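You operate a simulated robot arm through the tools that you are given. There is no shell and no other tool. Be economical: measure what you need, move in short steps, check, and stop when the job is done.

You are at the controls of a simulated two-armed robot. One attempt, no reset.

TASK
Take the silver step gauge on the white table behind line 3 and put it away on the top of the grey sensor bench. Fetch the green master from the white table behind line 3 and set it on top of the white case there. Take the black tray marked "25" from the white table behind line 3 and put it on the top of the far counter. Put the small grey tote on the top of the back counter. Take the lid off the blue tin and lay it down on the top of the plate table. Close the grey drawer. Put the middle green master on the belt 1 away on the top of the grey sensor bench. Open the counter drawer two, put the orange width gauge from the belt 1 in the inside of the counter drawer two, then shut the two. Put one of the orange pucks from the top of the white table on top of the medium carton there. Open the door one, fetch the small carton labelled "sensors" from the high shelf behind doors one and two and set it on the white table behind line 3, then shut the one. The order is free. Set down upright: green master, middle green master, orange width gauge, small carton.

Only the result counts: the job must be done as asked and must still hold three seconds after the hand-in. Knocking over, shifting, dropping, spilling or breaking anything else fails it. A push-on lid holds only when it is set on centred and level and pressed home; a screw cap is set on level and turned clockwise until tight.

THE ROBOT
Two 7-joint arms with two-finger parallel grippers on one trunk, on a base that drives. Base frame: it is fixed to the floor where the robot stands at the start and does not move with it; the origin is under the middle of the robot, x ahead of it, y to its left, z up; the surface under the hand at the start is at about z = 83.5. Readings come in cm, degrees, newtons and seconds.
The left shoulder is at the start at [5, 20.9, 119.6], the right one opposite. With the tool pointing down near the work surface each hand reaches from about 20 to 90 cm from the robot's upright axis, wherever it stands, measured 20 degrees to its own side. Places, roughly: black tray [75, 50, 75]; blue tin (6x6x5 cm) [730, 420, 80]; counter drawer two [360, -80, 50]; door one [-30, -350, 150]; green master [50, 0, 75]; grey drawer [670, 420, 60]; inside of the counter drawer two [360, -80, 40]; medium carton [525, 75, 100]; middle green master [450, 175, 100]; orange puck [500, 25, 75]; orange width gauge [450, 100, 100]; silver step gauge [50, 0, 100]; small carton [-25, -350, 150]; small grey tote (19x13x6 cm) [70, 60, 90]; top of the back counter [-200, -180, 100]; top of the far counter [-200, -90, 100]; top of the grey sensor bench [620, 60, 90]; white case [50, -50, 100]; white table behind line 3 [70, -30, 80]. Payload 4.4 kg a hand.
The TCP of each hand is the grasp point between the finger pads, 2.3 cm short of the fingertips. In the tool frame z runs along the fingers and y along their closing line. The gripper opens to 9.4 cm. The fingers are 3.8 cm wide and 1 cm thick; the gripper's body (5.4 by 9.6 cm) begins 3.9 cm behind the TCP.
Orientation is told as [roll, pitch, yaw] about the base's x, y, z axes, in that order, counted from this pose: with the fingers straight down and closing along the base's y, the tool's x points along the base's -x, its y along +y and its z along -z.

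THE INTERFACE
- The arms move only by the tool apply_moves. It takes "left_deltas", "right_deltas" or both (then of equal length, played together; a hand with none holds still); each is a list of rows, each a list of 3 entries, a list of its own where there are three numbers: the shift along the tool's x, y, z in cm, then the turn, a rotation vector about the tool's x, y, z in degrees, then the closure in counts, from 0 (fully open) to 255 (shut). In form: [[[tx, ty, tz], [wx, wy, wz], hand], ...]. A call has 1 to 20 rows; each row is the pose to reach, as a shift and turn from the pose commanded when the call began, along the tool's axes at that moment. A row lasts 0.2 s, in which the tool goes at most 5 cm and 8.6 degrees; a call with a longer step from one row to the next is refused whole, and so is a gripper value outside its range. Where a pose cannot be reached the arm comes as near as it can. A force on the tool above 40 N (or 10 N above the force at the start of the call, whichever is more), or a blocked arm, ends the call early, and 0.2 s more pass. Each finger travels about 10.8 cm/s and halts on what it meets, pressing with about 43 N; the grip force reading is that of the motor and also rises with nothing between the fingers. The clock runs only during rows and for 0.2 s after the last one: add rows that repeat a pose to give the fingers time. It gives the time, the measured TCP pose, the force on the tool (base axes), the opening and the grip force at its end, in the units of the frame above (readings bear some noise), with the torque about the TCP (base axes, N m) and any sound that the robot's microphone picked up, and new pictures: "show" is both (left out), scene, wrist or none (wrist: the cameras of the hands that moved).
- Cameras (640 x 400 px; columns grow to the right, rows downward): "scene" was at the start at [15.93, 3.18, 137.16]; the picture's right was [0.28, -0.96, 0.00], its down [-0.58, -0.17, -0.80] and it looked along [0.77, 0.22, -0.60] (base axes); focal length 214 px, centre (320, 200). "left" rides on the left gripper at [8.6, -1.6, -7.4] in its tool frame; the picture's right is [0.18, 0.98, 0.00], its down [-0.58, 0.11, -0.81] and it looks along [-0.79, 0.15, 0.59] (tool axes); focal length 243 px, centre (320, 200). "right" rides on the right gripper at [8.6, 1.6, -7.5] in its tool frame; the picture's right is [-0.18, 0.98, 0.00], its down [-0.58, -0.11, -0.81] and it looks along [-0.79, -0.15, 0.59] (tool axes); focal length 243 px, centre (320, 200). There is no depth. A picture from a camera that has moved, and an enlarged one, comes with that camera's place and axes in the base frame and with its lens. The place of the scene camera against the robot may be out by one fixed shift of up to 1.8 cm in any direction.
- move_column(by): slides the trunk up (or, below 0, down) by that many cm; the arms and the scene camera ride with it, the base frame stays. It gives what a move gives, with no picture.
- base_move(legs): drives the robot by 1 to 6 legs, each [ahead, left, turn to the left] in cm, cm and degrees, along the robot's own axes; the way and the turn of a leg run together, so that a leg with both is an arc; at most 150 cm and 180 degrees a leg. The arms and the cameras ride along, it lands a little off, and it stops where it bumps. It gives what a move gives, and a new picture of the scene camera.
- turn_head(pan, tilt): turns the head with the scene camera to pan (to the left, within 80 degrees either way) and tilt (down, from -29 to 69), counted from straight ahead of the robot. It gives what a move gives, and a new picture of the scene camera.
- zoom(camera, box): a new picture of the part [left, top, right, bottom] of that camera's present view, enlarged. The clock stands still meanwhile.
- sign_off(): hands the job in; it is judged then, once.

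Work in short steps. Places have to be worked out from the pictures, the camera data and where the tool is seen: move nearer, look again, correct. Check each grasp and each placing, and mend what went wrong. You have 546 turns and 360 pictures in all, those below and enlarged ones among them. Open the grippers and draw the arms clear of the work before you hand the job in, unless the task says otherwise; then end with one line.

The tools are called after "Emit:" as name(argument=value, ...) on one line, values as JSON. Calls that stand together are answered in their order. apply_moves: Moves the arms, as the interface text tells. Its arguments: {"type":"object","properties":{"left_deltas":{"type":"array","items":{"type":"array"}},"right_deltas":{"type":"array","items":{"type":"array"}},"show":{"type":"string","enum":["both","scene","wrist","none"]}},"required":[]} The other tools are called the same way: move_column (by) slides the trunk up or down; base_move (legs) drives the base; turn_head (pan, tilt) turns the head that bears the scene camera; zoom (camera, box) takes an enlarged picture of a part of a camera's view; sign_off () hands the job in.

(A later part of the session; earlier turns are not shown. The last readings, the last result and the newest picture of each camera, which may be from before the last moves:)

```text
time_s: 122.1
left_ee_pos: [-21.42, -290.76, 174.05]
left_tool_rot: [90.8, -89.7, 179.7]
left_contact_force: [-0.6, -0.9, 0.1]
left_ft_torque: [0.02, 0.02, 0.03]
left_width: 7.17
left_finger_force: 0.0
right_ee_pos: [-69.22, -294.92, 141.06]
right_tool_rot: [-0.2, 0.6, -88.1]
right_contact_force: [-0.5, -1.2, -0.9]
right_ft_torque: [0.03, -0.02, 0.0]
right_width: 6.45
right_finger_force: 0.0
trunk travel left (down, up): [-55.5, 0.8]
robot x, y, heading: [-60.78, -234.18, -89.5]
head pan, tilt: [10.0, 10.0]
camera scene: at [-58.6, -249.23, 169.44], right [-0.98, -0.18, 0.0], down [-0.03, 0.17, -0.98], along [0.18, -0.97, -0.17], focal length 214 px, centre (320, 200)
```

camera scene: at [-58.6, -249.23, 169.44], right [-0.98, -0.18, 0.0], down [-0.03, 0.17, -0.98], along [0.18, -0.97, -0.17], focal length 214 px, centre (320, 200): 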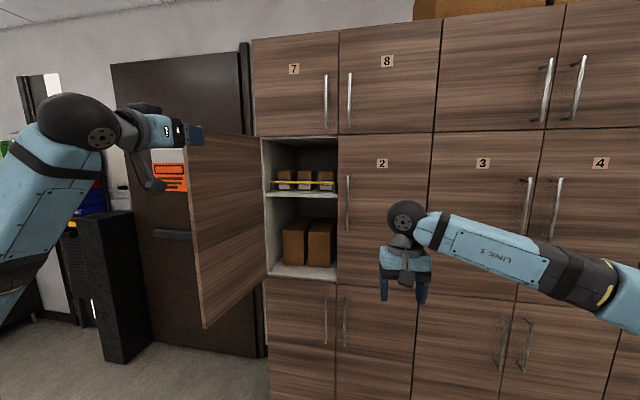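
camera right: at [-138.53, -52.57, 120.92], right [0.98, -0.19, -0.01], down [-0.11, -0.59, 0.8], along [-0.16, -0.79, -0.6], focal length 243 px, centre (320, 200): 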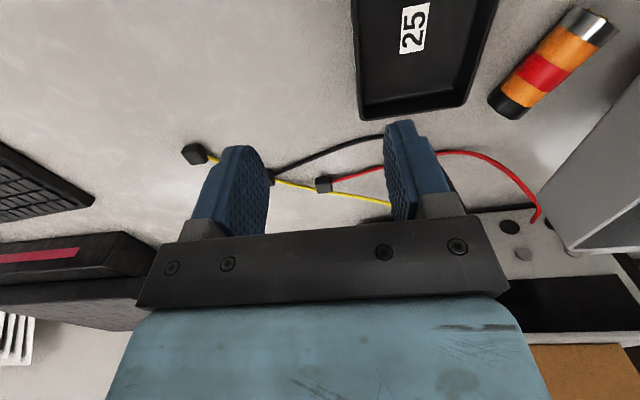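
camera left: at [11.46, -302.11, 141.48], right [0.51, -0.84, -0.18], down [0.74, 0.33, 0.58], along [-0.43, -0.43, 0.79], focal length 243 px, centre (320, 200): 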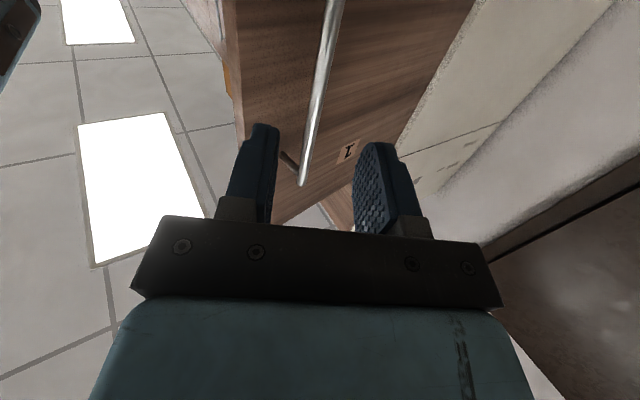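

The left forearm would foul the open door, so the right arm will fetch the carton. First I tuck the left hand in front of the chest, fingers down.

Emit:
apply_moves(left_deltas=[[[3.9, -2.1, -1.9], [0, 6, 0], 60], [[7.9, -4.1, -3.7], [0, 12, 0], 60], [[11.8, -6.2, -5.6], [0, 18, 0], 60], [[15.7, -8.3, -7.5], [0, 24, 0], 60], [[19.7, -10.3, -9.3], [0, 30, 0], 60], [[23.6, -12.4, -11.2], [0, 36, 0], 60], [[27.5, -14.5, -13.1], [0, 42, 0], 60], [[31.5, -16.5, -14.9], [0, 48, 0], 60], [[35.4, -18.6, -16.8], [0, 54, 0], 60], [[39.3, -20.7, -18.7], [0, 60, 0], 60], [[43.3, -22.7, -20.5], [0, 66, 0], 60], [[47.2, -24.8, -22.4], [0, 72, 0], 60], [[51.1, -26.9, -24.3], [0, 78, 0], 60], [[55.1, -28.9, -26.1], [0, 84, 0], 60], [[59, -31, -28], [0, 90, 0], 60]], show="scene")

```text
time_s: 125.3
left_ee_pos: [-52.07, -262.78, 115.04]
left_tool_rot: [0.1, 0.0, -89.6]
left_contact_force: [-0.3, 0.4, 0.8]
left_ft_torque: [-0.01, 0.02, -0.02]
left_width: 7.23
left_finger_force: 0.1
left hand out of reach, approached as far as the arm can: row 7, 8, 9, 10, 11, 12
right_ee_pos: [-68.82, -294.58, 141.27]
right_tool_rot: [-0.3, 0.4, -88.2]
right_contact_force: [0.0, 0.5, 0.0]
right_ft_torque: [-0.03, -0.02, -0.03]
right_width: 6.44
right_finger_force: 0.1
trunk travel left (down, up): [-55.5, 0.8]
robot x, y, heading: [-60.21, -233.95, -89.6]
head pan, tilt: [10.0, 10.0]
camera scene: at [-58.27, -248.91, 169.49], right [-0.98, -0.18, 0.0], down [-0.03, 0.17, -0.98], along [0.18, -0.97, -0.17], focal length 214 px, centre (320, 200)
```

scene: 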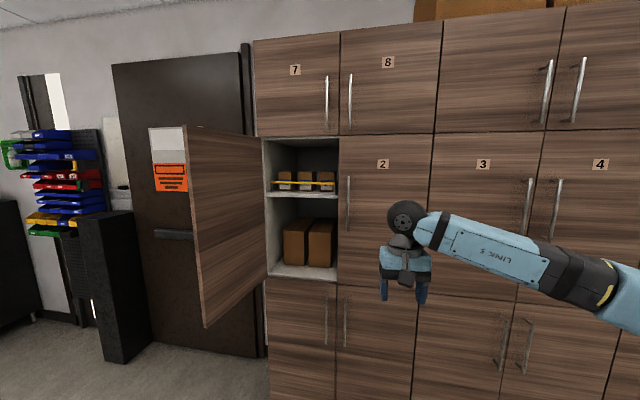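

Left hand is tucked. Now the right hand: tilt it 45° forward and raise it to z≈172, 25 cm towards the left.

Emit:
apply_moves(right_deltas=[[[0, 2.8, -3.4], [0, -5, 0], 40], [[0, 5.6, -6.9], [0, -10, 0], 40], [[0, 8.3, -10.3], [0, -15, 0], 40], [[0, 11.1, -13.8], [0, -20, 0], 40], [[0, 13.9, -17.2], [0, -25, 0], 40], [[0, 16.7, -20.7], [0, -30, 0], 40], [[0, 19.4, -24.1], [0, -35, 0], 40], [[0, 22.2, -27.6], [0, -40, 0], 40], [[0, 25, -31], [0, -45, 0], 40]], show="both")

```text
time_s: 127.3
left_ee_pos: [-51.91, -262.7, 115.1]
left_tool_rot: [-0.1, 0.0, -89.5]
left_contact_force: [0.2, -0.2, -0.1]
left_ft_torque: [-0.04, 0.0, 0.02]
left_width: 7.19
left_finger_force: 0.0
right_ee_pos: [-43.27, -293.9, 172.16]
right_tool_rot: [-0.7, -44.7, -87.6]
right_contact_force: [0.9, 0.3, 0.3]
right_ft_torque: [0.0, 0.01, -0.02]
right_width: 7.91
right_finger_force: 0.0
trunk travel left (down, up): [-55.5, 0.8]
robot x, y, heading: [-61.01, -234.0, -89.3]
head pan, tilt: [10.0, 10.0]
camera scene: at [-57.94, -248.78, 169.48], right [-0.98, -0.18, 0.0], down [-0.03, 0.17, -0.98], along [0.18, -0.97, -0.17], focal length 214 px, centre (320, 200)
camera right: at [-42.1, -282.63, 171.4], right [0.99, -0.1, 0.12], down [-0.11, 0.15, 0.98], along [-0.11, -0.98, 0.14], focal length 243 px, centre (320, 200)
```

scene: 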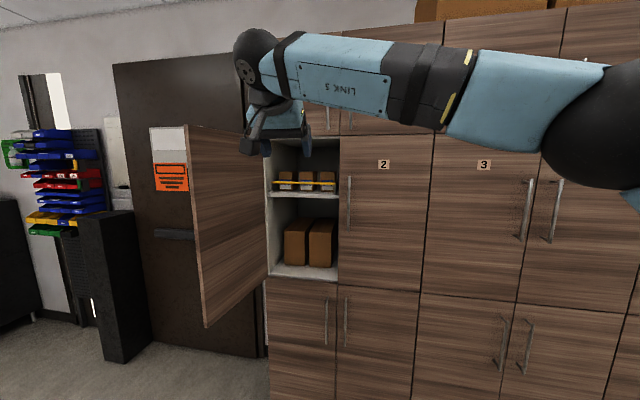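
right: 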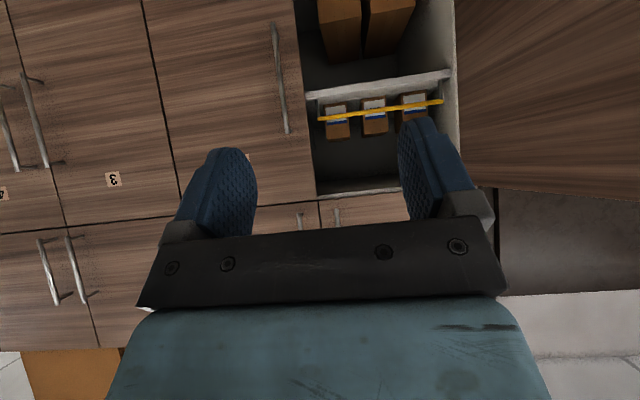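

I enlarge the wrist view on the shelf.

Emit:
zoom(camera="right", box=[290, 60, 470, 170])

```text
3.56 times, centred on (380, 115) of right
camera zoom: at [-42.1, -282.63, 171.4], right [0.99, -0.1, 0.12], down [-0.11, 0.15, 0.98], along [-0.11, -0.98, 0.14], focal length 863 px, centre (107, 502)
```

zoom: 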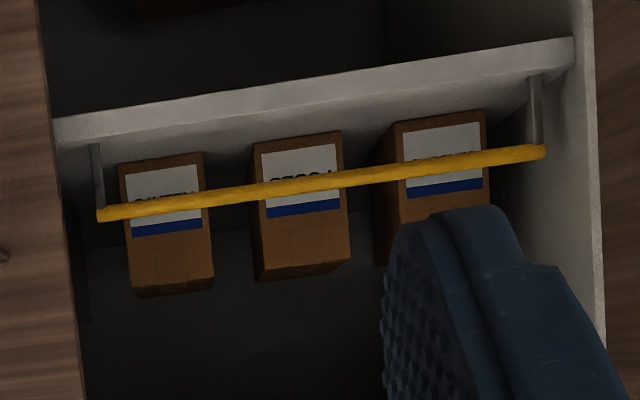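

Triangulated: SENSORS front face y≈-352.7, x −24.5…−17.9, bottom z≈155.2, top ≈164.9; rail at y≈-346.4, z≈160. I move the base 23 left and look at my left elbow's clearance from the door before going in.

Emit:
base_move(legs=[[0, 23, -0.5], [20, 0, 0]])

Emit:
turn_head(pan=35, tilt=35)

```text
time_s: 131.1
left_ee_pos: [-29.32, -282.7, 115.08]
left_tool_rot: [0.1, -0.2, -90.1]
left_contact_force: [0.0, -0.6, -0.4]
left_ft_torque: [-0.02, 0.01, -0.04]
left_width: 7.18
left_finger_force: 0.0
right_ee_pos: [-21.25, -313.87, 172.22]
right_tool_rot: [-0.5, -44.7, -88.2]
right_contact_force: [-0.4, 0.2, 0.3]
right_ft_torque: [-0.03, 0.02, -0.01]
right_width: 7.92
right_finger_force: 0.1
trunk travel left (down, up): [-55.5, 0.8]
robot x, y, heading: [-37.59, -253.94, -90.2]
head pan, tilt: [10.0, 10.0]
camera scene: at [-35.47, -268.7, 169.51], right [-0.98, -0.17, 0.0], down [-0.03, 0.17, -0.99], along [0.17, -0.97, -0.17], focal length 214 px, centre (320, 200)
```

scene: 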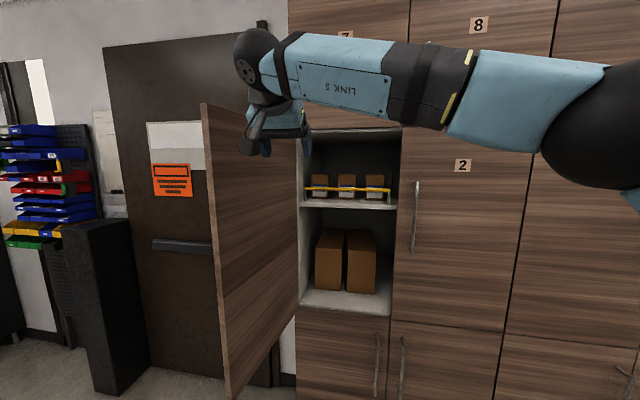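

```text
time_s: 132.0
left_ee_pos: [-29.35, -282.88, 115.05]
left_tool_rot: [0.1, 0.0, -90.1]
left_contact_force: [0.2, 0.2, -0.4]
left_ft_torque: [-0.04, -0.01, -0.01]
left_width: 7.18
left_finger_force: 0.0
right_ee_pos: [-21.31, -314.24, 172.02]
right_tool_rot: [-0.5, -44.5, -88.3]
right_contact_force: [0.2, 0.6, 0.7]
right_ft_torque: [-0.01, -0.01, -0.03]
right_width: 7.95
right_finger_force: 0.0
trunk travel left (down, up): [-55.5, 0.8]
robot x, y, heading: [-38.03, -254.07, -89.9]
head pan, tilt: [35.0, 35.0]
camera scene: at [-32.02, -267.09, 165.46], right [-0.82, -0.57, 0.0], down [-0.33, 0.47, -0.82], along [0.47, -0.67, -0.57], focal length 214 px, centre (320, 200)
```

scene: 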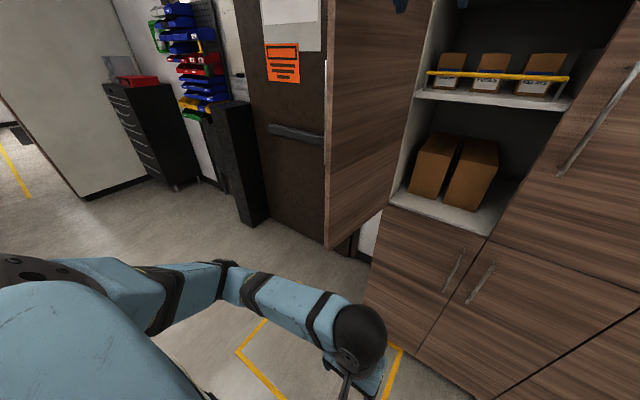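

The left elbow would come too near the door's edge, so I use a 15° turned stance instead. First I shift the right hand 8.7 to the right and yaw it −16.7° to offset the coming turn.

Emit:
apply_moves(right_deltas=[[[0, -3, 0], [4, 0, 4], 40], [[0, -6, 0], [8, 0, 8], 40], [[0, -8.7, 0], [11.8, 0, 11.8], 40]], show="none")

Emit:
base_move(legs=[[0, -15, 0], [0, 0, 15], [22, -1, 0]])

Emit:
zoom(camera="right", box=[0, 0, 640, 400])

```text
time_s: 132.8
left_ee_pos: [-29.38, -282.83, 115.01]
left_tool_rot: [0.1, -0.1, -90.0]
left_contact_force: [0.2, -0.2, 0.5]
left_ft_torque: [0.02, -0.01, -0.02]
left_width: 7.18
left_finger_force: 0.1
right_ee_pos: [-29.9, -314.31, 172.18]
right_tool_rot: [-0.7, -44.6, -104.8]
right_contact_force: [-0.9, -0.3, -0.1]
right_ft_torque: [0.02, -0.03, 0.01]
right_width: 7.9
right_finger_force: 0.0
trunk travel left (down, up): [-55.5, 0.8]
robot x, y, heading: [-37.87, -253.87, -90.1]
head pan, tilt: [35.0, 35.0]
```

```text
time_s: 136.9
left_ee_pos: [-32.5, -301.1, 115.21]
left_tool_rot: [0.1, -0.1, -75.3]
left_contact_force: [0.1, 0.4, -0.4]
left_ft_torque: [-0.01, -0.01, -0.03]
left_width: 7.21
left_finger_force: 0.1
right_ee_pos: [-24.88, -331.58, 172.29]
right_tool_rot: [-0.7, -44.7, -89.7]
right_contact_force: [0.0, 0.2, 0.4]
right_ft_torque: [0.0, 0.02, 0.01]
right_width: 7.94
right_finger_force: 0.1
trunk travel left (down, up): [-55.5, 0.8]
robot x, y, heading: [-48.35, -275.35, -74.8]
head pan, tilt: [35.0, 35.0]
camera scene: at [-38.91, -286.54, 165.48], right [-0.64, -0.77, 0.0], down [-0.44, 0.37, -0.82], along [0.63, -0.53, -0.57], focal length 214 px, centre (320, 200)
```

scene: 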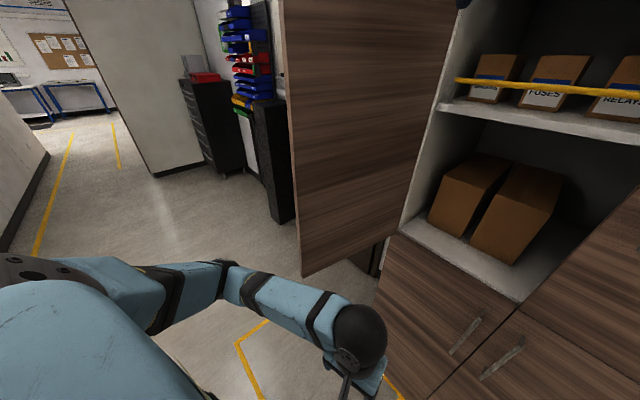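

```text
1.00 times, centred on (320, 200) of right (not enlarged: the box is as wide or as high as the picture)
camera zoom: at [-23.18, -320.32, 171.53], right [0.98, -0.13, 0.12], down [-0.1, 0.16, 0.98], along [-0.15, -0.98, 0.14], focal length 243 px, centre (320, 200)
```

zoom: 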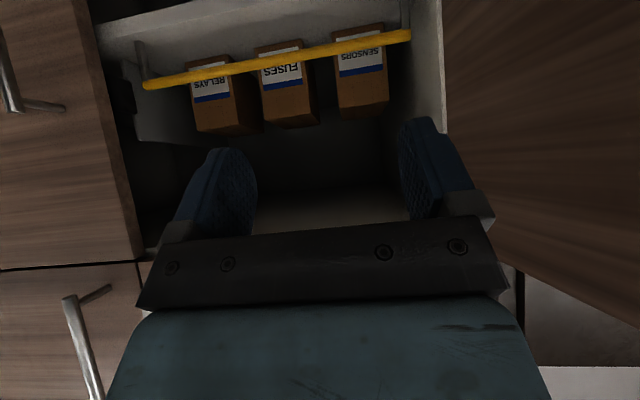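

The hand is square to the shelf; SENSORS is centred at x≈-21.3. I move in above the rail to y≈-355, z≈169.

Emit:
apply_moves(right_deltas=[[[0.7, 3.6, 0.7], [0, -1, 0], 40], [[-1.8, 3.6, 5.3], [0, -2, 0], 40], [[-5, 3.6, 9.2], [0, -3, 0], 40], [[-8.6, 3.6, 12.7], [0, -4, 0], 40], [[-12.1, 3.6, 16.2], [0, -4, 0], 40], [[-14.7, 3.6, 18.8], [0, -4, 0], 40]], show="wrist")

```text
refused: row 2 steps farther than a row can; nothing moved
```

I split the longer first steps.

Emit:
apply_moves(right_deltas=[[[0.7, 3.6, 0.7], [0, -1, 0], 40], [[-0.6, 3.6, 3], [0, -2, 0], 40], [[-1.8, 3.6, 5.3], [0, -2, 0], 40], [[-5, 3.6, 9.1], [0, -3, 0], 40], [[-8.5, 3.6, 12.6], [0, -4, 0], 40], [[-12, 3.6, 16.1], [0, -4, 0], 40], [[-14.7, 3.6, 18.8], [0, -4, 0], 40]], show="wrist")

```text
time_s: 138.5
left_ee_pos: [-32.65, -300.1, 115.2]
left_tool_rot: [0.1, -0.6, -75.1]
left_contact_force: [0.4, 0.2, -0.5]
left_ft_torque: [0.06, -0.01, 0.01]
left_width: 7.21
left_finger_force: 0.0
right_ee_pos: [-20.86, -351.29, 169.05]
right_tool_rot: [-1.5, -49.1, -88.0]
right_contact_force: [0.0, 0.8, 0.4]
right_ft_torque: [0.0, -0.02, 0.01]
right_width: 7.93
right_finger_force: 0.2
right hand out of reach, approached as far as the arm can: row 7
trunk travel left (down, up): [-55.5, 0.8]
robot x, y, heading: [-48.22, -275.17, -75.2]
head pan, tilt: [35.0, 35.0]
camera right: at [-19.44, -340.13, 167.4], right [0.99, -0.11, 0.12], down [-0.09, 0.23, 0.97], along [-0.13, -0.97, 0.21], focal length 243 px, centre (320, 200)
```

right: 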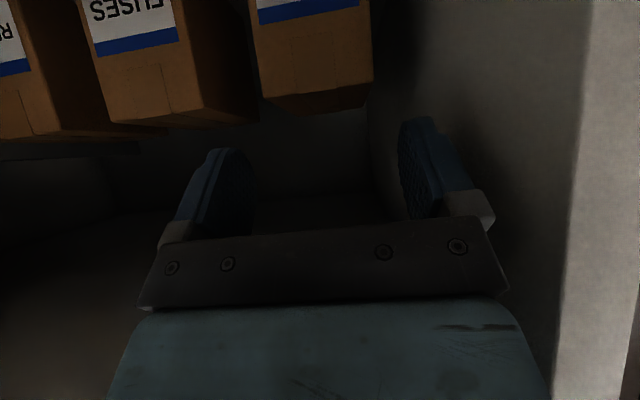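

The arm is at its reach limit at y≈-351.3; the carton is centred on x≈-20.7. I drive the base 4.8 straight towards the cabinet.

Emit:
base_move(legs=[[5, -1.3, 0]])

Emit:
zoom(camera="right", box=[0, 0, 640, 400])

```text
time_s: 139.3
left_ee_pos: [-32.89, -301.16, 115.32]
left_tool_rot: [0.2, -0.6, -75.1]
left_contact_force: [0.4, -0.2, 0.5]
left_ft_torque: [0.04, 0.0, -0.02]
left_width: 7.21
left_finger_force: 0.1
right_ee_pos: [-20.35, -351.67, 168.27]
right_tool_rot: [-2.2, -48.4, -86.9]
right_contact_force: [-0.5, -1.1, -1.2]
right_ft_torque: [0.01, -0.01, -0.05]
right_width: 7.92
right_finger_force: 0.0
trunk travel left (down, up): [-55.5, 0.8]
robot x, y, heading: [-48.33, -275.67, -74.9]
head pan, tilt: [35.0, 35.0]
stopped in leg 1: the robot was blocked; the commanded pose is now the measured one
camera scene: at [-39.55, -286.28, 165.63], right [-0.64, -0.77, 0.0], down [-0.44, 0.36, -0.82], along [0.63, -0.53, -0.57], focal length 214 px, centre (320, 200)
```

scene: 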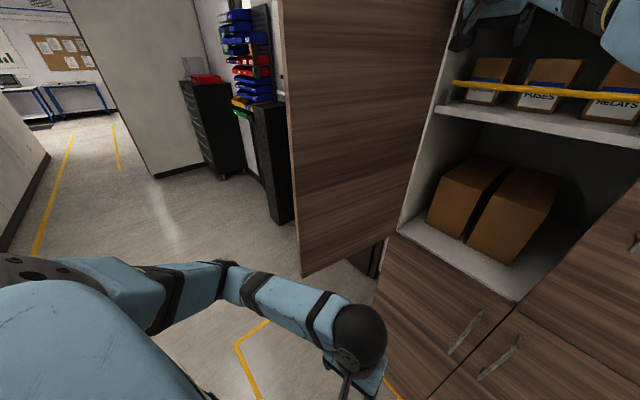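

```text
1.00 times, centred on (320, 200) of right (not enlarged: the box is as wide or as high as the picture)
camera zoom: at [-19.1, -340.59, 166.8], right [0.99, -0.1, 0.11], down [-0.09, 0.21, 0.97], along [-0.12, -0.97, 0.2], focal length 243 px, centre (320, 200)
```

zoom: 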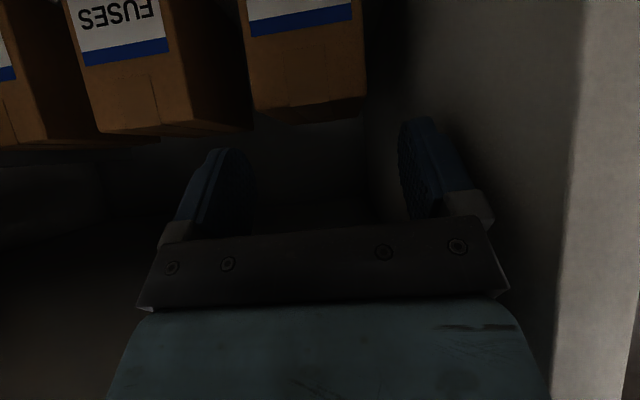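

The wrist met the cabinet face above the opening, so I'll go in lower. I straighten the hand's small roll/yaw and go down to z≈164 beside the carton's front first.

Emit:
apply_moves(right_deltas=[[[0.8, -0.2, 0.4], [0.4, 0, 1.8], 40], [[1.7, -0.4, 1.3], [0.8, 0, 3.7], 40], [[2.6, -0.4, 2], [0.8, 0, 3.7], 40], [[3.4, -0.4, 2.6], [0.8, 0, 3.7], 40], [[3.4, -0.4, 2.6], [0.8, 0, 3.7], 40]], show="wrist")

```text
time_s: 140.5
left_ee_pos: [-32.43, -301.86, 114.96]
left_tool_rot: [0.1, -0.1, -75.0]
left_contact_force: [-0.9, 0.3, -0.1]
left_ft_torque: [0.02, 0.02, 0.01]
left_width: 7.22
left_finger_force: 0.0
right_ee_pos: [-20.71, -352.74, 163.56]
right_tool_rot: [1.1, -47.9, -93.0]
right_contact_force: [-0.1, 0.0, 0.3]
right_ft_torque: [0.02, -0.01, 0.04]
right_width: 7.94
right_finger_force: 0.0
trunk travel left (down, up): [-55.5, 0.8]
robot x, y, heading: [-48.31, -276.09, -74.9]
head pan, tilt: [35.0, 35.0]
camera right: at [-18.74, -341.77, 162.12], right [0.98, -0.16, 0.15], down [-0.11, 0.21, 0.97], along [-0.19, -0.96, 0.19], focal length 243 px, centre (320, 200)
```

right: 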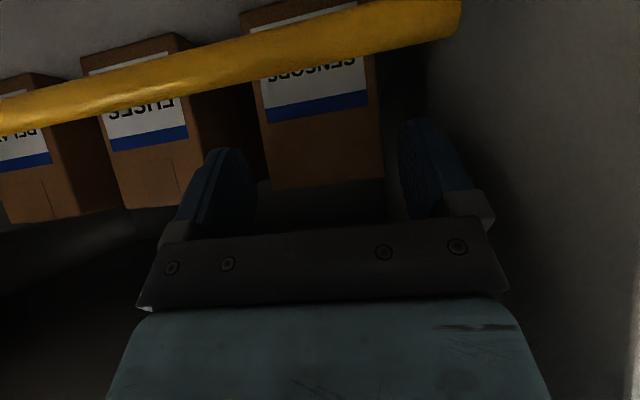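

The carton's top is at z≈163.6, centre x≈-20.5, between the fingers. I correct the yaw, advance 1.7 and close.

Emit:
apply_moves(right_deltas=[[[-0.5, 0.1, 0.7], [-0.8, 0, -1.4], 40], [[-0.9, 0.2, 1.5], [-1.5, 0, -2.8], 40], [[-0.9, 0.2, 1.5], [-1.5, 0, -2.8], 130], [[-0.9, 0.2, 1.5], [-1.5, 0, -2.8], 255], [[-0.9, 0.2, 1.5], [-1.5, 0, -2.8], 255], [[-0.9, 0.2, 1.5], [-1.5, 0, -2.8], 255]], show="wrist")

```text
time_s: 141.9
left_ee_pos: [-32.4, -301.87, 114.93]
left_tool_rot: [0.1, -0.1, -75.2]
left_contact_force: [0.2, -0.3, -0.4]
left_ft_torque: [-0.04, 0.03, -0.01]
left_width: 7.19
left_finger_force: 0.1
right_ee_pos: [-20.5, -354.73, 163.05]
right_tool_rot: [-0.4, -47.9, -88.7]
right_contact_force: [-0.7, 0.3, 0.0]
right_ft_torque: [0.17, -0.01, 0.03]
right_width: 7.02
right_finger_force: 43.1
trunk travel left (down, up): [-55.5, 0.8]
robot x, y, heading: [-48.35, -276.21, -75.0]
head pan, tilt: [35.0, 35.0]
camera right: at [-19.18, -343.54, 161.65], right [0.99, -0.11, 0.13], down [-0.11, 0.21, 0.97], along [-0.13, -0.97, 0.19], focal length 243 px, centre (320, 200)
```

right: 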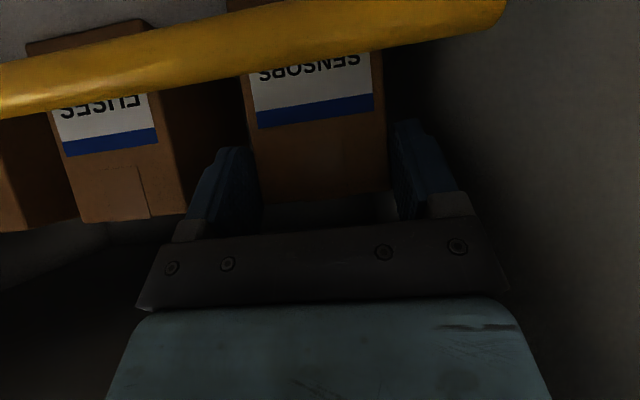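

Gripped at 7.0 cm. I lift 1.5 and draw it back 4 towards the rail, leaving room for the wrist to rise outside.

Emit:
apply_moves(right_deltas=[[[-0.6, 0, -0.5], [0, 0, 0], 255], [[-1.1, 0, -1], [0, 0, 0], 255], [[-0.4, 0, -1.7], [0, 0, 0], 255], [[0.2, 0, -2.5], [0, 0, 0], 255], [[1.2, 0, -3.6], [0, 0, 0], 255]], show="wrist")

```text
time_s: 143.1
left_ee_pos: [-32.43, -301.83, 115.02]
left_tool_rot: [0.1, -0.1, -75.1]
left_contact_force: [0.3, -0.3, 0.4]
left_ft_torque: [0.02, 0.02, 0.01]
left_width: 7.19
left_finger_force: 0.0
right_ee_pos: [-20.66, -351.24, 164.65]
right_tool_rot: [-0.5, -47.9, -88.7]
right_contact_force: [1.0, 0.6, -2.9]
right_ft_torque: [0.19, 0.02, 0.01]
right_width: 6.97
right_finger_force: 43.0
trunk travel left (down, up): [-55.5, 0.8]
robot x, y, heading: [-48.42, -276.04, -74.9]
head pan, tilt: [35.0, 35.0]
camera right: at [-19.2, -339.96, 163.26], right [0.99, -0.11, 0.13], down [-0.11, 0.21, 0.97], along [-0.13, -0.97, 0.19], focal length 243 px, centre (320, 200)
```

right: 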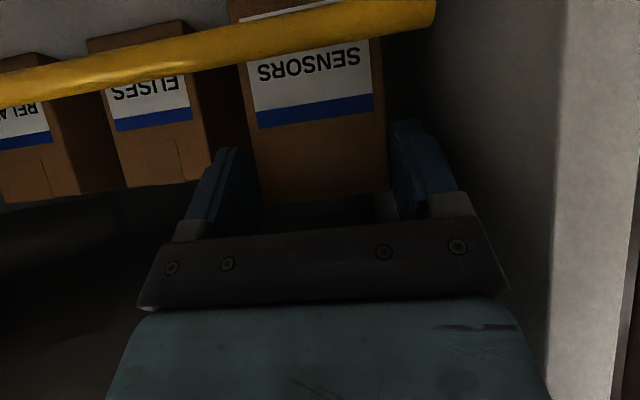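

Held well (front now ≈-349). I lift it 7 above the rail.

Emit:
apply_moves(right_deltas=[[[-0.8, 0, -1.4], [0, 0, 0], 255], [[-1.6, 0, -2.8], [0, 0, 0], 255], [[-2.7, 0, -3.8], [0, 0, 0], 255], [[-3.8, 0, -4.8], [0, 0, 0], 255], [[-4.5, 0, -5.4], [0, 0, 0], 255]], show="wrist")

```text
time_s: 144.2
left_ee_pos: [-32.56, -301.87, 115.06]
left_tool_rot: [0.1, -0.1, -75.3]
left_contact_force: [0.6, -0.5, 0.5]
left_ft_torque: [-0.03, 0.01, 0.02]
left_width: 7.19
left_finger_force: 0.1
right_ee_pos: [-20.42, -350.09, 169.84]
right_tool_rot: [-0.9, -47.1, -88.5]
right_contact_force: [-4.0, 2.9, -10.7]
right_ft_torque: [-0.32, -0.52, 0.04]
right_width: 6.99
right_finger_force: 43.0
trunk travel left (down, up): [-55.5, 0.8]
robot x, y, heading: [-48.26, -275.93, -75.1]
head pan, tilt: [35.0, 35.0]
stopped in row 5 (right hand): the force on the tool passed its limit at 50 N (the readings are from after the stop); the commanded pose is now the measured one
camera right: at [-19.13, -338.97, 168.75], right [0.99, -0.11, 0.13], down [-0.1, 0.19, 0.98], along [-0.13, -0.97, 0.18], focal length 243 px, centre (320, 200)
```

right: 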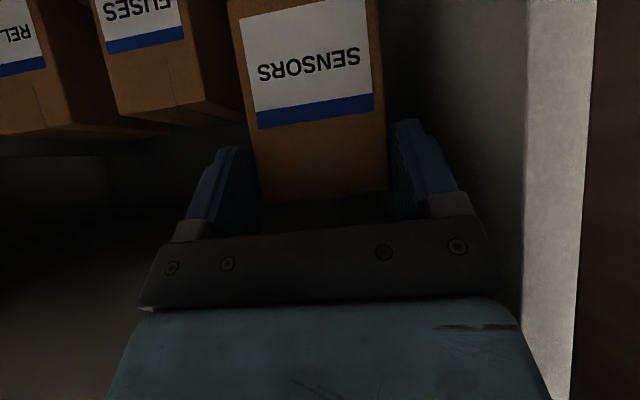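

The hand touched the opening's upper edge; the carton's bottom is ≈161.9, about 1 cm above the rail. I draw it straight back out.

Emit:
apply_moves(right_deltas=[[[1.5, 0, -1.3], [0, -0.4, 0], 255], [[3.5, 0, -3.5], [0, -0.8, 0], 255], [[5.9, 0, -6.1], [0, -0.8, 0], 255], [[8.3, 0, -8.7], [0, -0.8, 0], 255], [[11, 0, -11.6], [0, -0.8, 0], 255], [[13.7, 0, -14.5], [0, -0.8, 0], 255]], show="both")

```text
time_s: 145.6
left_ee_pos: [-32.55, -301.66, 115.1]
left_tool_rot: [0.0, -0.1, -75.1]
left_contact_force: [0.2, 1.3, -0.4]
left_ft_torque: [-0.04, -0.01, -0.01]
left_width: 7.18
left_finger_force: 0.0
right_ee_pos: [-20.72, -329.97, 170.04]
right_tool_rot: [-0.9, -48.2, -88.6]
right_contact_force: [-0.8, 1.1, -2.1]
right_ft_torque: [0.15, -0.02, 0.0]
right_width: 6.97
right_finger_force: 42.7
trunk travel left (down, up): [-55.5, 0.8]
robot x, y, heading: [-48.53, -276.27, -75.0]
head pan, tilt: [35.0, 35.0]
camera scene: at [-38.92, -287.24, 165.47], right [-0.64, -0.77, 0.0], down [-0.44, 0.37, -0.82], along [0.63, -0.53, -0.57], focal length 214 px, centre (320, 200)
camera right: at [-19.35, -318.78, 168.48], right [0.99, -0.11, 0.13], down [-0.1, 0.21, 0.97], along [-0.13, -0.97, 0.2], focal length 243 px, centre (320, 200)
```

scene: 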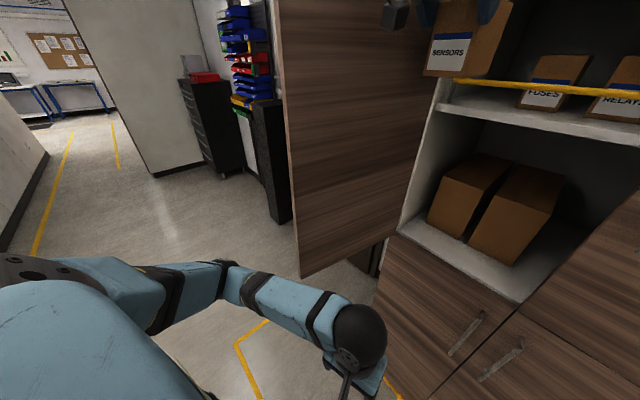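
right: 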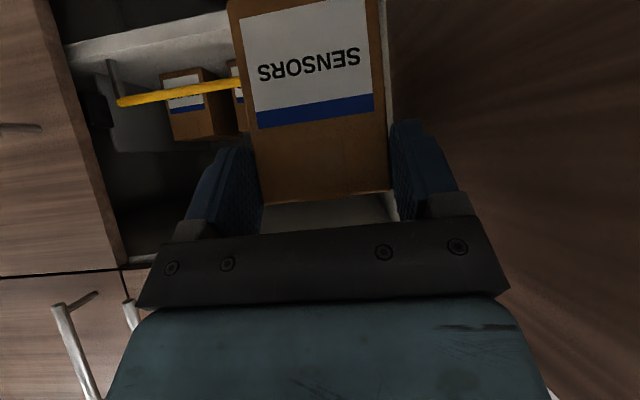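

The SENSORS carton is out. I back straight away from the cabinet, then turn square to it.

Emit:
base_move(legs=[[-34, 9, 0], [0, 0, -15]])

Emit:
turn_head(pan=15, tilt=20)

```text
time_s: 148.7
left_ee_pos: [-39.57, -269.7, 114.91]
left_tool_rot: [0.1, 0.1, -90.0]
left_contact_force: [-0.2, -0.1, 0.1]
left_ft_torque: [0.01, 0.01, -0.02]
left_width: 7.18
left_finger_force: 0.0
right_ee_pos: [-35.34, -300.06, 169.88]
right_tool_rot: [-0.9, -48.0, -103.0]
right_contact_force: [-0.1, 0.0, -2.9]
right_ft_torque: [0.16, -0.03, 0.0]
right_width: 6.96
right_finger_force: 42.9
trunk travel left (down, up): [-55.5, 0.8]
robot x, y, heading: [-48.14, -240.14, -89.8]
head pan, tilt: [35.0, 35.0]
camera scene: at [-42.33, -253.9, 165.45], right [-0.82, -0.58, 0.0], down [-0.33, 0.47, -0.82], along [0.47, -0.67, -0.57], focal length 214 px, centre (320, 200)
```

scene: 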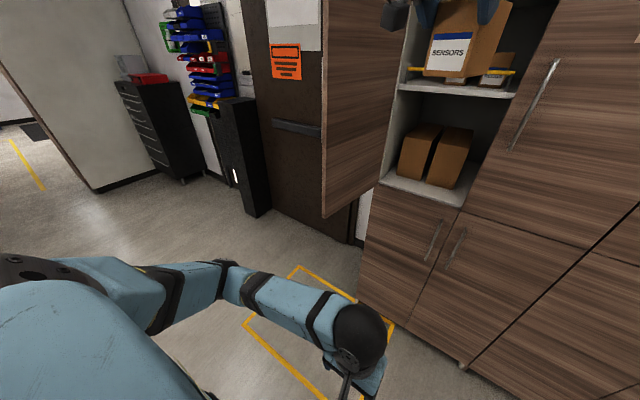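

```text
time_s: 149.6
left_ee_pos: [-39.71, -269.84, 114.96]
left_tool_rot: [0.0, 0.1, -89.9]
left_contact_force: [0.2, 0.1, -0.1]
left_ft_torque: [-0.01, -0.03, 0.01]
left_width: 7.17
left_finger_force: 0.0
right_ee_pos: [-35.53, -300.14, 169.89]
right_tool_rot: [-0.8, -48.2, -103.1]
right_contact_force: [-0.3, -0.1, -2.6]
right_ft_torque: [0.17, -0.02, 0.04]
right_width: 6.97
right_finger_force: 43.3
trunk travel left (down, up): [-55.5, 0.8]
robot x, y, heading: [-48.06, -241.09, -89.9]
head pan, tilt: [15.0, 20.0]
camera scene: at [-45.07, -255.74, 167.83], right [-0.96, -0.26, 0.0], down [-0.09, 0.33, -0.94], along [0.25, -0.91, -0.34], focal length 214 px, centre (320, 200)
```

scene: 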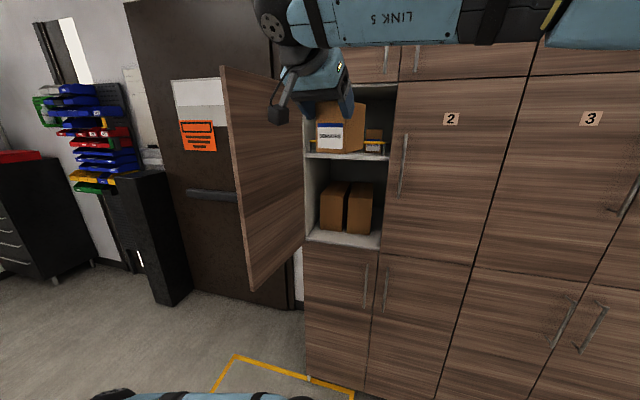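

I bring the carton in front of me to the right and the left hand (closed) out to the left, beyond the door's free edge.

Emit:
apply_moves(left_deltas=[[[-1.6, 4.2, -1.5], [0, 0, 0], 255], [[-3.2, 8.3, -3], [0, 0, 0], 255], [[-4.8, 12.5, -4.5], [0, 0, 0], 255], [[-6.4, 16.6, -6], [0, 0, 0], 255], [[-8, 20.8, -7.5], [0, 0, 0], 255], [[-9.6, 25, -9], [0, 0, 0], 255], [[-11.2, 29.1, -10.5], [0, 0, 0], 255], [[-12.8, 33.3, -12], [0, 0, 0], 255], [[-14.4, 37.4, -13.5], [0, 0, 0], 255], [[-16, 41.6, -15], [0, 0, 0], 255]], right_deltas=[[[2, -3, 0.8], [-1, 0, -0.9], 255], [[4, -6.1, 1.6], [-1.9, 0, -1.7], 255], [[5.9, -9.1, 2.4], [-2.9, 0, -2.6], 255], [[7.9, -12.2, 3.2], [-3.9, 0, -3.5], 255], [[9.9, -15.2, 4], [-4.9, 0, -4.4], 255], [[11.9, -18.2, 4.8], [-5.8, 0, -5.2], 255], [[13.9, -21.3, 5.6], [-6.8, 0, -6.1], 255], [[15.8, -24.3, 6.4], [-7.8, 0, -7], 255], [[17.8, -27.4, 7.2], [-8.7, 0, -7.8], 255], [[19.8, -30.4, 8], [-9.7, 0, -8.7], 255]], show="scene")

```text
time_s: 151.8
left_ee_pos: [1.81, -285.71, 130.17]
left_tool_rot: [0.2, -0.1, -90.0]
left_contact_force: [-0.4, 1.1, 0.1]
left_ft_torque: [0.01, 0.0, 0.0]
left_width: 0.0
left_finger_force: 42.7
right_ee_pos: [-63.66, -285.68, 150.08]
right_tool_rot: [-0.6, -48.0, -90.1]
right_contact_force: [0.3, 0.1, -2.8]
right_ft_torque: [0.17, 0.02, 0.01]
right_width: 6.95
right_finger_force: 43.6
trunk travel left (down, up): [-55.5, 0.8]
robot x, y, heading: [-48.26, -240.93, -89.9]
head pan, tilt: [15.0, 20.0]
camera scene: at [-45.29, -255.66, 167.85], right [-0.96, -0.26, 0.0], down [-0.09, 0.33, -0.94], along [0.25, -0.91, -0.34], focal length 214 px, centre (320, 200)
```

scene: 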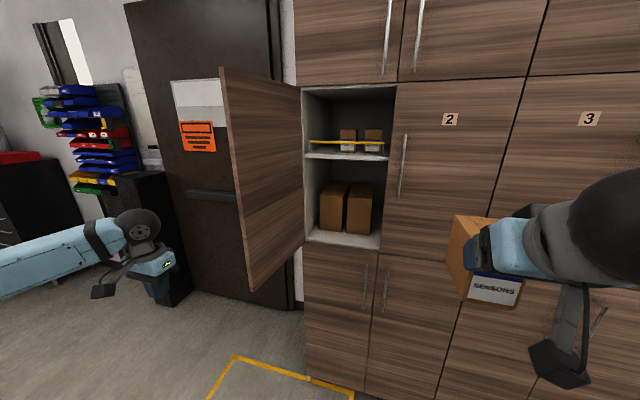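

Now 25 ahead so the left hand comes beside the door's outer face.

Emit:
base_move(legs=[[25, 3, 0]])

```text
time_s: 153.6
left_ee_pos: [4.74, -310.88, 130.11]
left_tool_rot: [0.3, -0.2, -90.2]
left_contact_force: [0.2, 0.0, -0.4]
left_ft_torque: [0.01, 0.03, 0.01]
left_width: 0.0
left_finger_force: 42.1
right_ee_pos: [-60.55, -310.7, 150.2]
right_tool_rot: [-0.8, -48.1, -90.3]
right_contact_force: [-0.2, -0.5, -3.2]
right_ft_torque: [0.18, 0.01, -0.02]
right_width: 6.97
right_finger_force: 42.7
trunk travel left (down, up): [-55.5, 0.8]
robot x, y, heading: [-45.48, -265.62, -90.0]
head pan, tilt: [15.0, 20.0]
camera scene: at [-42.12, -280.58, 167.86], right [-0.97, -0.26, 0.0], down [-0.09, 0.33, -0.94], along [0.24, -0.91, -0.34], focal length 214 px, centre (320, 200)
```

scene: 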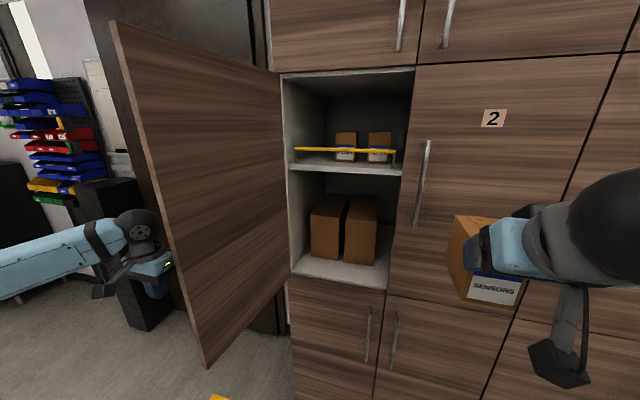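

I move the closed hand in along the outer face (hinge side of the handle) and start pushing the door towards closed.

Emit:
apply_moves(left_deltas=[[[-4.5, 0, 0], [0, 0, 0], 255], [[-9, 0, 0], [0, 0, 0], 255], [[-13, -1, 0], [0, 0, 0], 255], [[-13.5, -4, 0], [0, 0, 0], 255], [[-13.5, -7, 0], [0, 0, 0], 255], [[-13.5, -10.3, 0], [0, 0, 0], 255], [[-13.1, -12.2, 0], [0, 0, 0], 255], [[-12.8, -14.1, 0], [0, 0, 0], 255], [[-12.8, -16, 0], [0, 0, 0], 255], [[-12.8, -18, 0], [0, 0, 0], 255], [[-13.1, -20, 0], [0, 0, 0], 255], [[-13.5, -21.9, 0], [0, 0, 0], 255], [[-14.1, -23.7, 0], [0, 0, 0], 255], [[-14.8, -25.5, 0], [0, 0, 0], 255]], show="scene")

```text
time_s: 156.6
left_ee_pos: [-20.83, -325.79, 129.91]
left_tool_rot: [0.3, -0.1, -90.2]
left_contact_force: [-0.8, -0.5, -0.6]
left_ft_torque: [-0.01, -0.01, 0.0]
left_width: 0.0
left_finger_force: 42.6
right_ee_pos: [-60.67, -310.8, 150.05]
right_tool_rot: [-0.7, -48.0, -90.4]
right_contact_force: [-0.1, -0.7, -3.3]
right_ft_torque: [0.18, -0.02, 0.01]
right_width: 6.98
right_finger_force: 42.5
trunk travel left (down, up): [-55.5, 0.8]
robot x, y, heading: [-45.11, -266.18, -90.0]
head pan, tilt: [15.0, 20.0]
camera scene: at [-42.19, -280.84, 167.83], right [-0.97, -0.26, 0.0], down [-0.09, 0.33, -0.94], along [0.24, -0.91, -0.34], focal length 214 px, centre (320, 200)
```

scene: 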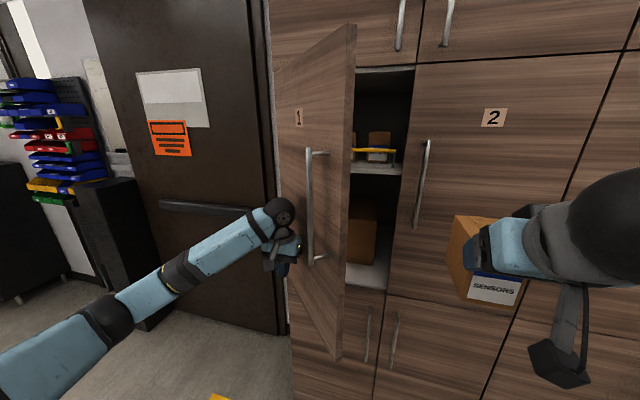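

The door follows. I push on to shut it.

Emit:
apply_moves(left_deltas=[[[-0.9, -1.8, 0], [0, 0, 0], 255], [[-1.8, -3.5, 0], [0, 0, 0], 255], [[-3, -5, 0], [0, 0, 0], 255], [[-4.3, -6.4, 0], [0, 0, 0], 255], [[-5.8, -7.7, 0], [0, 0, 0], 255], [[-7.3, -8.9, 0], [0, 0, 0], 255], [[-9, -10, 0], [0, 0, 0], 255], [[-10.6, -10.9, 0], [0, 0, 0], 255], [[-12, -11.5, 0], [0, 0, 0], 255], [[-13.2, -11.9, 0], [0, 0, 0], 255], [[-14.5, -12.2, 0], [0, 0, 0], 255], [[-15.5, -12.4, 0], [0, 0, 0], 255], [[-16.3, -12.6, 0], [0, 0, 0], 255], [[-17, -12.6, 0], [0, 0, 0], 255]], show="scene")

```text
time_s: 159.0
left_ee_pos: [-32.63, -339.41, 129.97]
left_tool_rot: [0.1, 0.0, -90.0]
left_contact_force: [-0.8, -0.1, -0.4]
left_ft_torque: [-0.04, -0.03, -0.01]
left_width: 0.0
left_finger_force: 42.8
right_ee_pos: [-60.59, -310.57, 150.14]
right_tool_rot: [-0.8, -48.0, -90.3]
right_contact_force: [-0.3, 0.3, -2.4]
right_ft_torque: [0.18, 0.0, -0.02]
right_width: 6.97
right_finger_force: 43.1
trunk travel left (down, up): [-55.5, 0.8]
robot x, y, heading: [-45.29, -265.8, -90.0]
head pan, tilt: [15.0, 20.0]
stopped in row 11 (left hand): the force on the tool passed its limit at 79 N (the readings are from after the stop); the commanded pose is now the measured one
camera scene: at [-42.03, -280.5, 167.87], right [-0.97, -0.26, 0.0], down [-0.09, 0.33, -0.94], along [0.24, -0.91, -0.34], focal length 214 px, centre (320, 200)
```

scene: 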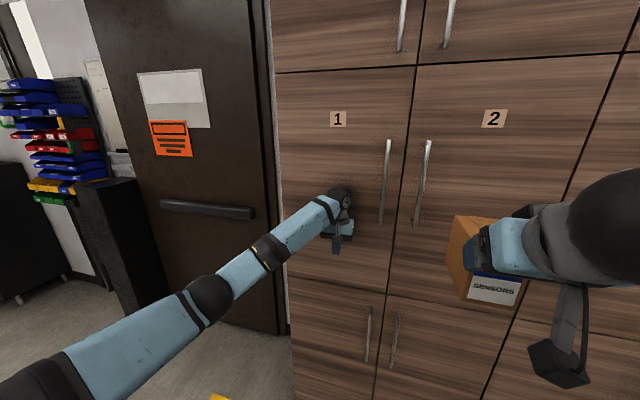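

The door looks shut; I enlarge its edge to check it is flush.

Emit:
zoom(camera="scene", box=[300, 40, 460, 310])

```text
1.48 times, centred on (380, 175) of scene
camera zoom: at [-42.03, -280.5, 167.87], right [-0.97, -0.26, 0.0], down [-0.09, 0.33, -0.94], along [0.24, -0.91, -0.34], focal length 318 px, centre (231, 237)
```

zoom: 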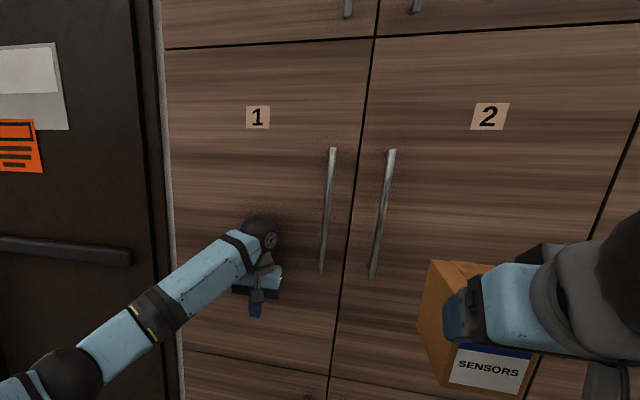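

Flush. I back off, shift towards the corridor's middle, and drive backwards to the white table.

Emit:
base_move(legs=[[-60, 0, 0], [0, 14, 0], [-130, 0, 0], [-110, 0, 0]])

```text
time_s: 175.3
left_ee_pos: [-19.12, -37.49, 129.87]
left_tool_rot: [0.2, 0.3, -90.1]
left_contact_force: [-0.3, 0.0, -0.5]
left_ft_torque: [-0.02, -0.05, -0.01]
left_width: 0.0
left_finger_force: 42.0
right_ee_pos: [-47.05, -8.71, 150.09]
right_tool_rot: [-0.7, -47.9, -90.4]
right_contact_force: [-0.8, -0.4, -2.9]
right_ft_torque: [0.17, 0.04, -0.01]
right_width: 6.98
right_finger_force: 42.8
trunk travel left (down, up): [-55.5, 0.8]
robot x, y, heading: [-31.72, 36.38, -89.9]
head pan, tilt: [15.0, 20.0]
camera scene: at [-28.44, 21.35, 167.82], right [-0.97, -0.26, 0.0], down [-0.09, 0.33, -0.94], along [0.24, -0.91, -0.34], focal length 214 px, centre (320, 200)
```

scene: 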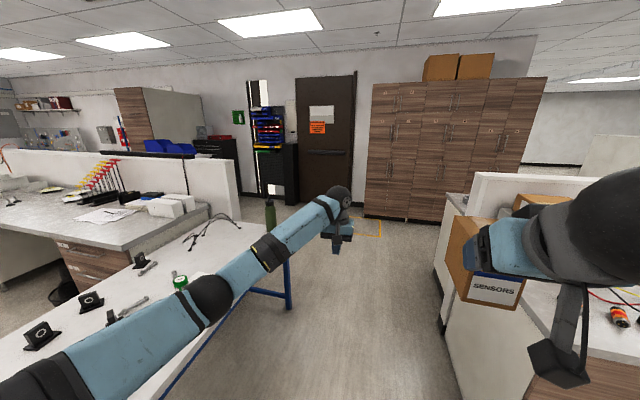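

Door one still shut. I turn left to face the table and look down at it.

Emit:
base_move(legs=[[0, 0, 90]])

Emit:
turn_head(pan=0, tilt=40)

```text
time_s: 179.5
left_ee_pos: [42.15, 48.66, 129.95]
left_tool_rot: [0.3, 0.2, -0.2]
left_contact_force: [0.4, 0.0, 0.3]
left_ft_torque: [0.02, 0.0, -0.03]
left_width: 0.03
left_finger_force: 42.4
right_ee_pos: [13.28, 20.87, 150.03]
right_tool_rot: [-0.6, -47.9, -0.5]
right_contact_force: [0.5, 0.2, -2.6]
right_ft_torque: [0.02, 0.17, 0.01]
right_width: 6.95
right_finger_force: 42.8
trunk travel left (down, up): [-55.5, 0.8]
robot x, y, heading: [-31.75, 36.63, -0.1]
head pan, tilt: [15.0, 20.0]
camera scene: at [-15.08, 39.52, 167.84], right [0.26, -0.97, 0.0], down [-0.33, -0.09, -0.94], along [0.91, 0.24, -0.34], focal length 214 px, centre (320, 200)
```

scene: 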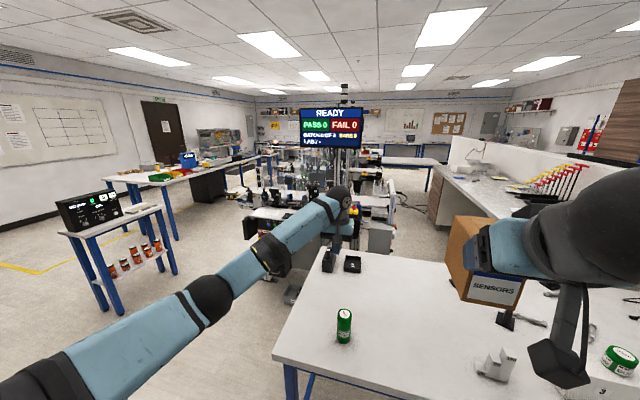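

```text
time_s: 180.4
left_ee_pos: [42.08, 48.77, 129.89]
left_tool_rot: [0.2, 0.3, -0.3]
left_contact_force: [-0.3, 0.1, -0.4]
left_ft_torque: [0.0, 0.01, 0.03]
left_width: 0.01
left_finger_force: 42.2
right_ee_pos: [13.31, 20.95, 150.0]
right_tool_rot: [-0.7, -47.9, -0.5]
right_contact_force: [-0.7, -0.7, -2.1]
right_ft_torque: [-0.01, 0.16, 0.01]
right_width: 6.97
right_finger_force: 43.4
trunk travel left (down, up): [-55.5, 0.8]
robot x, y, heading: [-31.57, 36.38, -0.2]
head pan, tilt: [0.0, 40.0]
camera scene: at [-15.57, 37.16, 164.7], right [0.0, -1.0, 0.0], down [-0.64, 0.0, -0.77], along [0.77, 0.0, -0.64], focal length 214 px, centre (320, 200)
```

scene: 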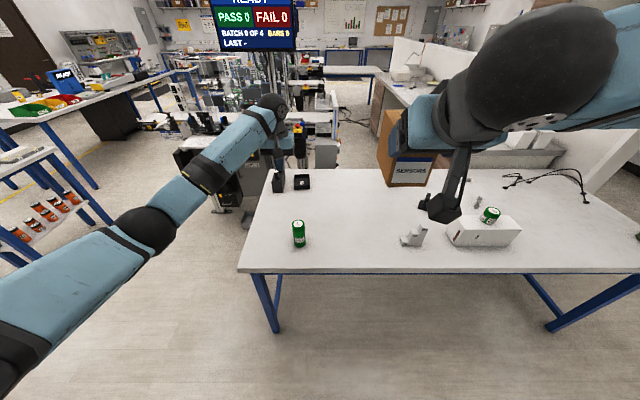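

I lower the trunk 20 and drive 31 ahead so the carton comes over the free middle of the table.

Emit:
move_column(by=-20)

Emit:
base_move(legs=[[31, 0, 0]])

```text
time_s: 182.5
left_ee_pos: [42.11, 48.75, 110.02]
left_tool_rot: [0.2, 0.2, -0.2]
left_contact_force: [-0.4, -0.1, 0.9]
left_ft_torque: [-0.03, -0.02, 0.0]
left_width: 0.0
left_finger_force: 42.8
right_ee_pos: [13.35, 20.98, 129.99]
right_tool_rot: [-0.7, -48.0, -0.5]
right_contact_force: [0.1, 0.9, -1.9]
right_ft_torque: [0.02, 0.14, 0.01]
right_width: 6.94
right_finger_force: 43.5
trunk travel left (down, up): [-35.5, 20.8]
robot x, y, heading: [-31.54, 36.84, -0.1]
head pan, tilt: [0.0, 40.0]
```

```text
time_s: 184.6
left_ee_pos: [73.12, 49.26, 109.93]
left_tool_rot: [0.3, 0.2, 0.2]
left_contact_force: [0.5, 0.3, -0.5]
left_ft_torque: [0.05, 0.01, -0.02]
left_width: 0.0
left_finger_force: 42.3
right_ee_pos: [44.32, 21.34, 130.08]
right_tool_rot: [-0.8, -48.0, 0.0]
right_contact_force: [1.0, 0.1, -1.7]
right_ft_torque: [0.02, 0.14, 0.01]
right_width: 6.99
right_finger_force: 43.5
trunk travel left (down, up): [-35.5, 20.8]
robot x, y, heading: [-0.73, 36.24, 0.2]
head pan, tilt: [0.0, 40.0]
camera scene: at [15.47, 37.29, 144.7], right [0.0, -1.0, 0.0], down [-0.64, 0.0, -0.77], along [0.77, 0.0, -0.64], focal length 214 px, centre (320, 200)
```

scene: 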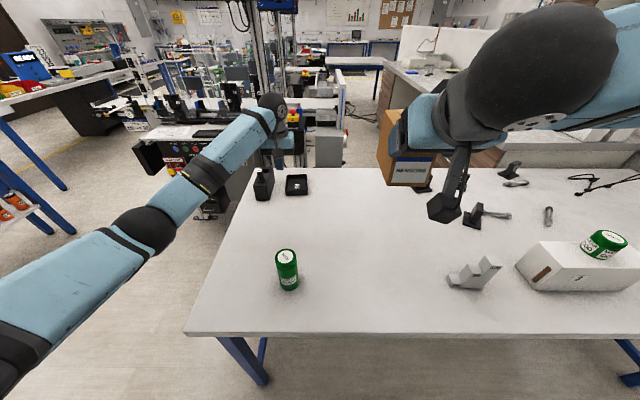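

I move the carton to about [62,21] and down to 3 cm above the table.

Emit:
apply_moves(right_deltas=[[[1.7, 0, 4.1], [0, 0, 0], 255], [[3.3, 0, 8.3], [-0.5, 0, 0.6], 255], [[5, 0, 12.4], [-0.5, 0, 0.6], 255], [[6.6, 0, 16.5], [-0.5, 0, 0.6], 255], [[8.3, 0, 20.7], [-0.5, 0, 0.6], 255], [[9.9, 0, 24.8], [-0.5, 0, 0.6], 255], [[11.6, 0, 28.9], [-0.5, 0, 0.6], 255], [[13.2, 0, 33.1], [-0.5, 0, 0.6], 255], [[14.9, 0, 37.2], [-0.5, 0, 0.6], 255]], show="scene")

```text
time_s: 186.6
left_ee_pos: [73.17, 49.34, 109.81]
left_tool_rot: [0.1, 0.3, 0.1]
left_contact_force: [0.5, 0.4, 0.8]
left_ft_torque: [-0.01, -0.01, -0.03]
left_width: 0.0
left_finger_force: 42.6
right_ee_pos: [62.13, 20.91, 93.9]
right_tool_rot: [0.4, -47.9, -1.0]
right_contact_force: [0.8, 0.6, -3.5]
right_ft_torque: [0.01, 0.2, 0.01]
right_width: 6.99
right_finger_force: 42.5
trunk travel left (down, up): [-35.5, 20.8]
robot x, y, heading: [-0.56, 36.62, 0.2]
head pan, tilt: [0.0, 40.0]
camera scene: at [15.59, 37.27, 144.68], right [0.0, -1.0, 0.0], down [-0.64, 0.0, -0.77], along [0.77, 0.0, -0.64], focal length 214 px, centre (320, 200)
```

scene: 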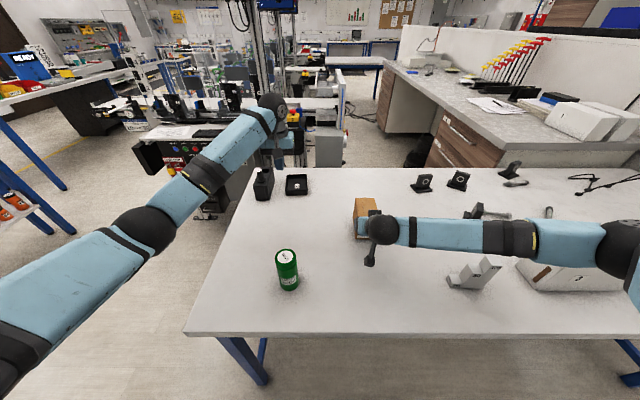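

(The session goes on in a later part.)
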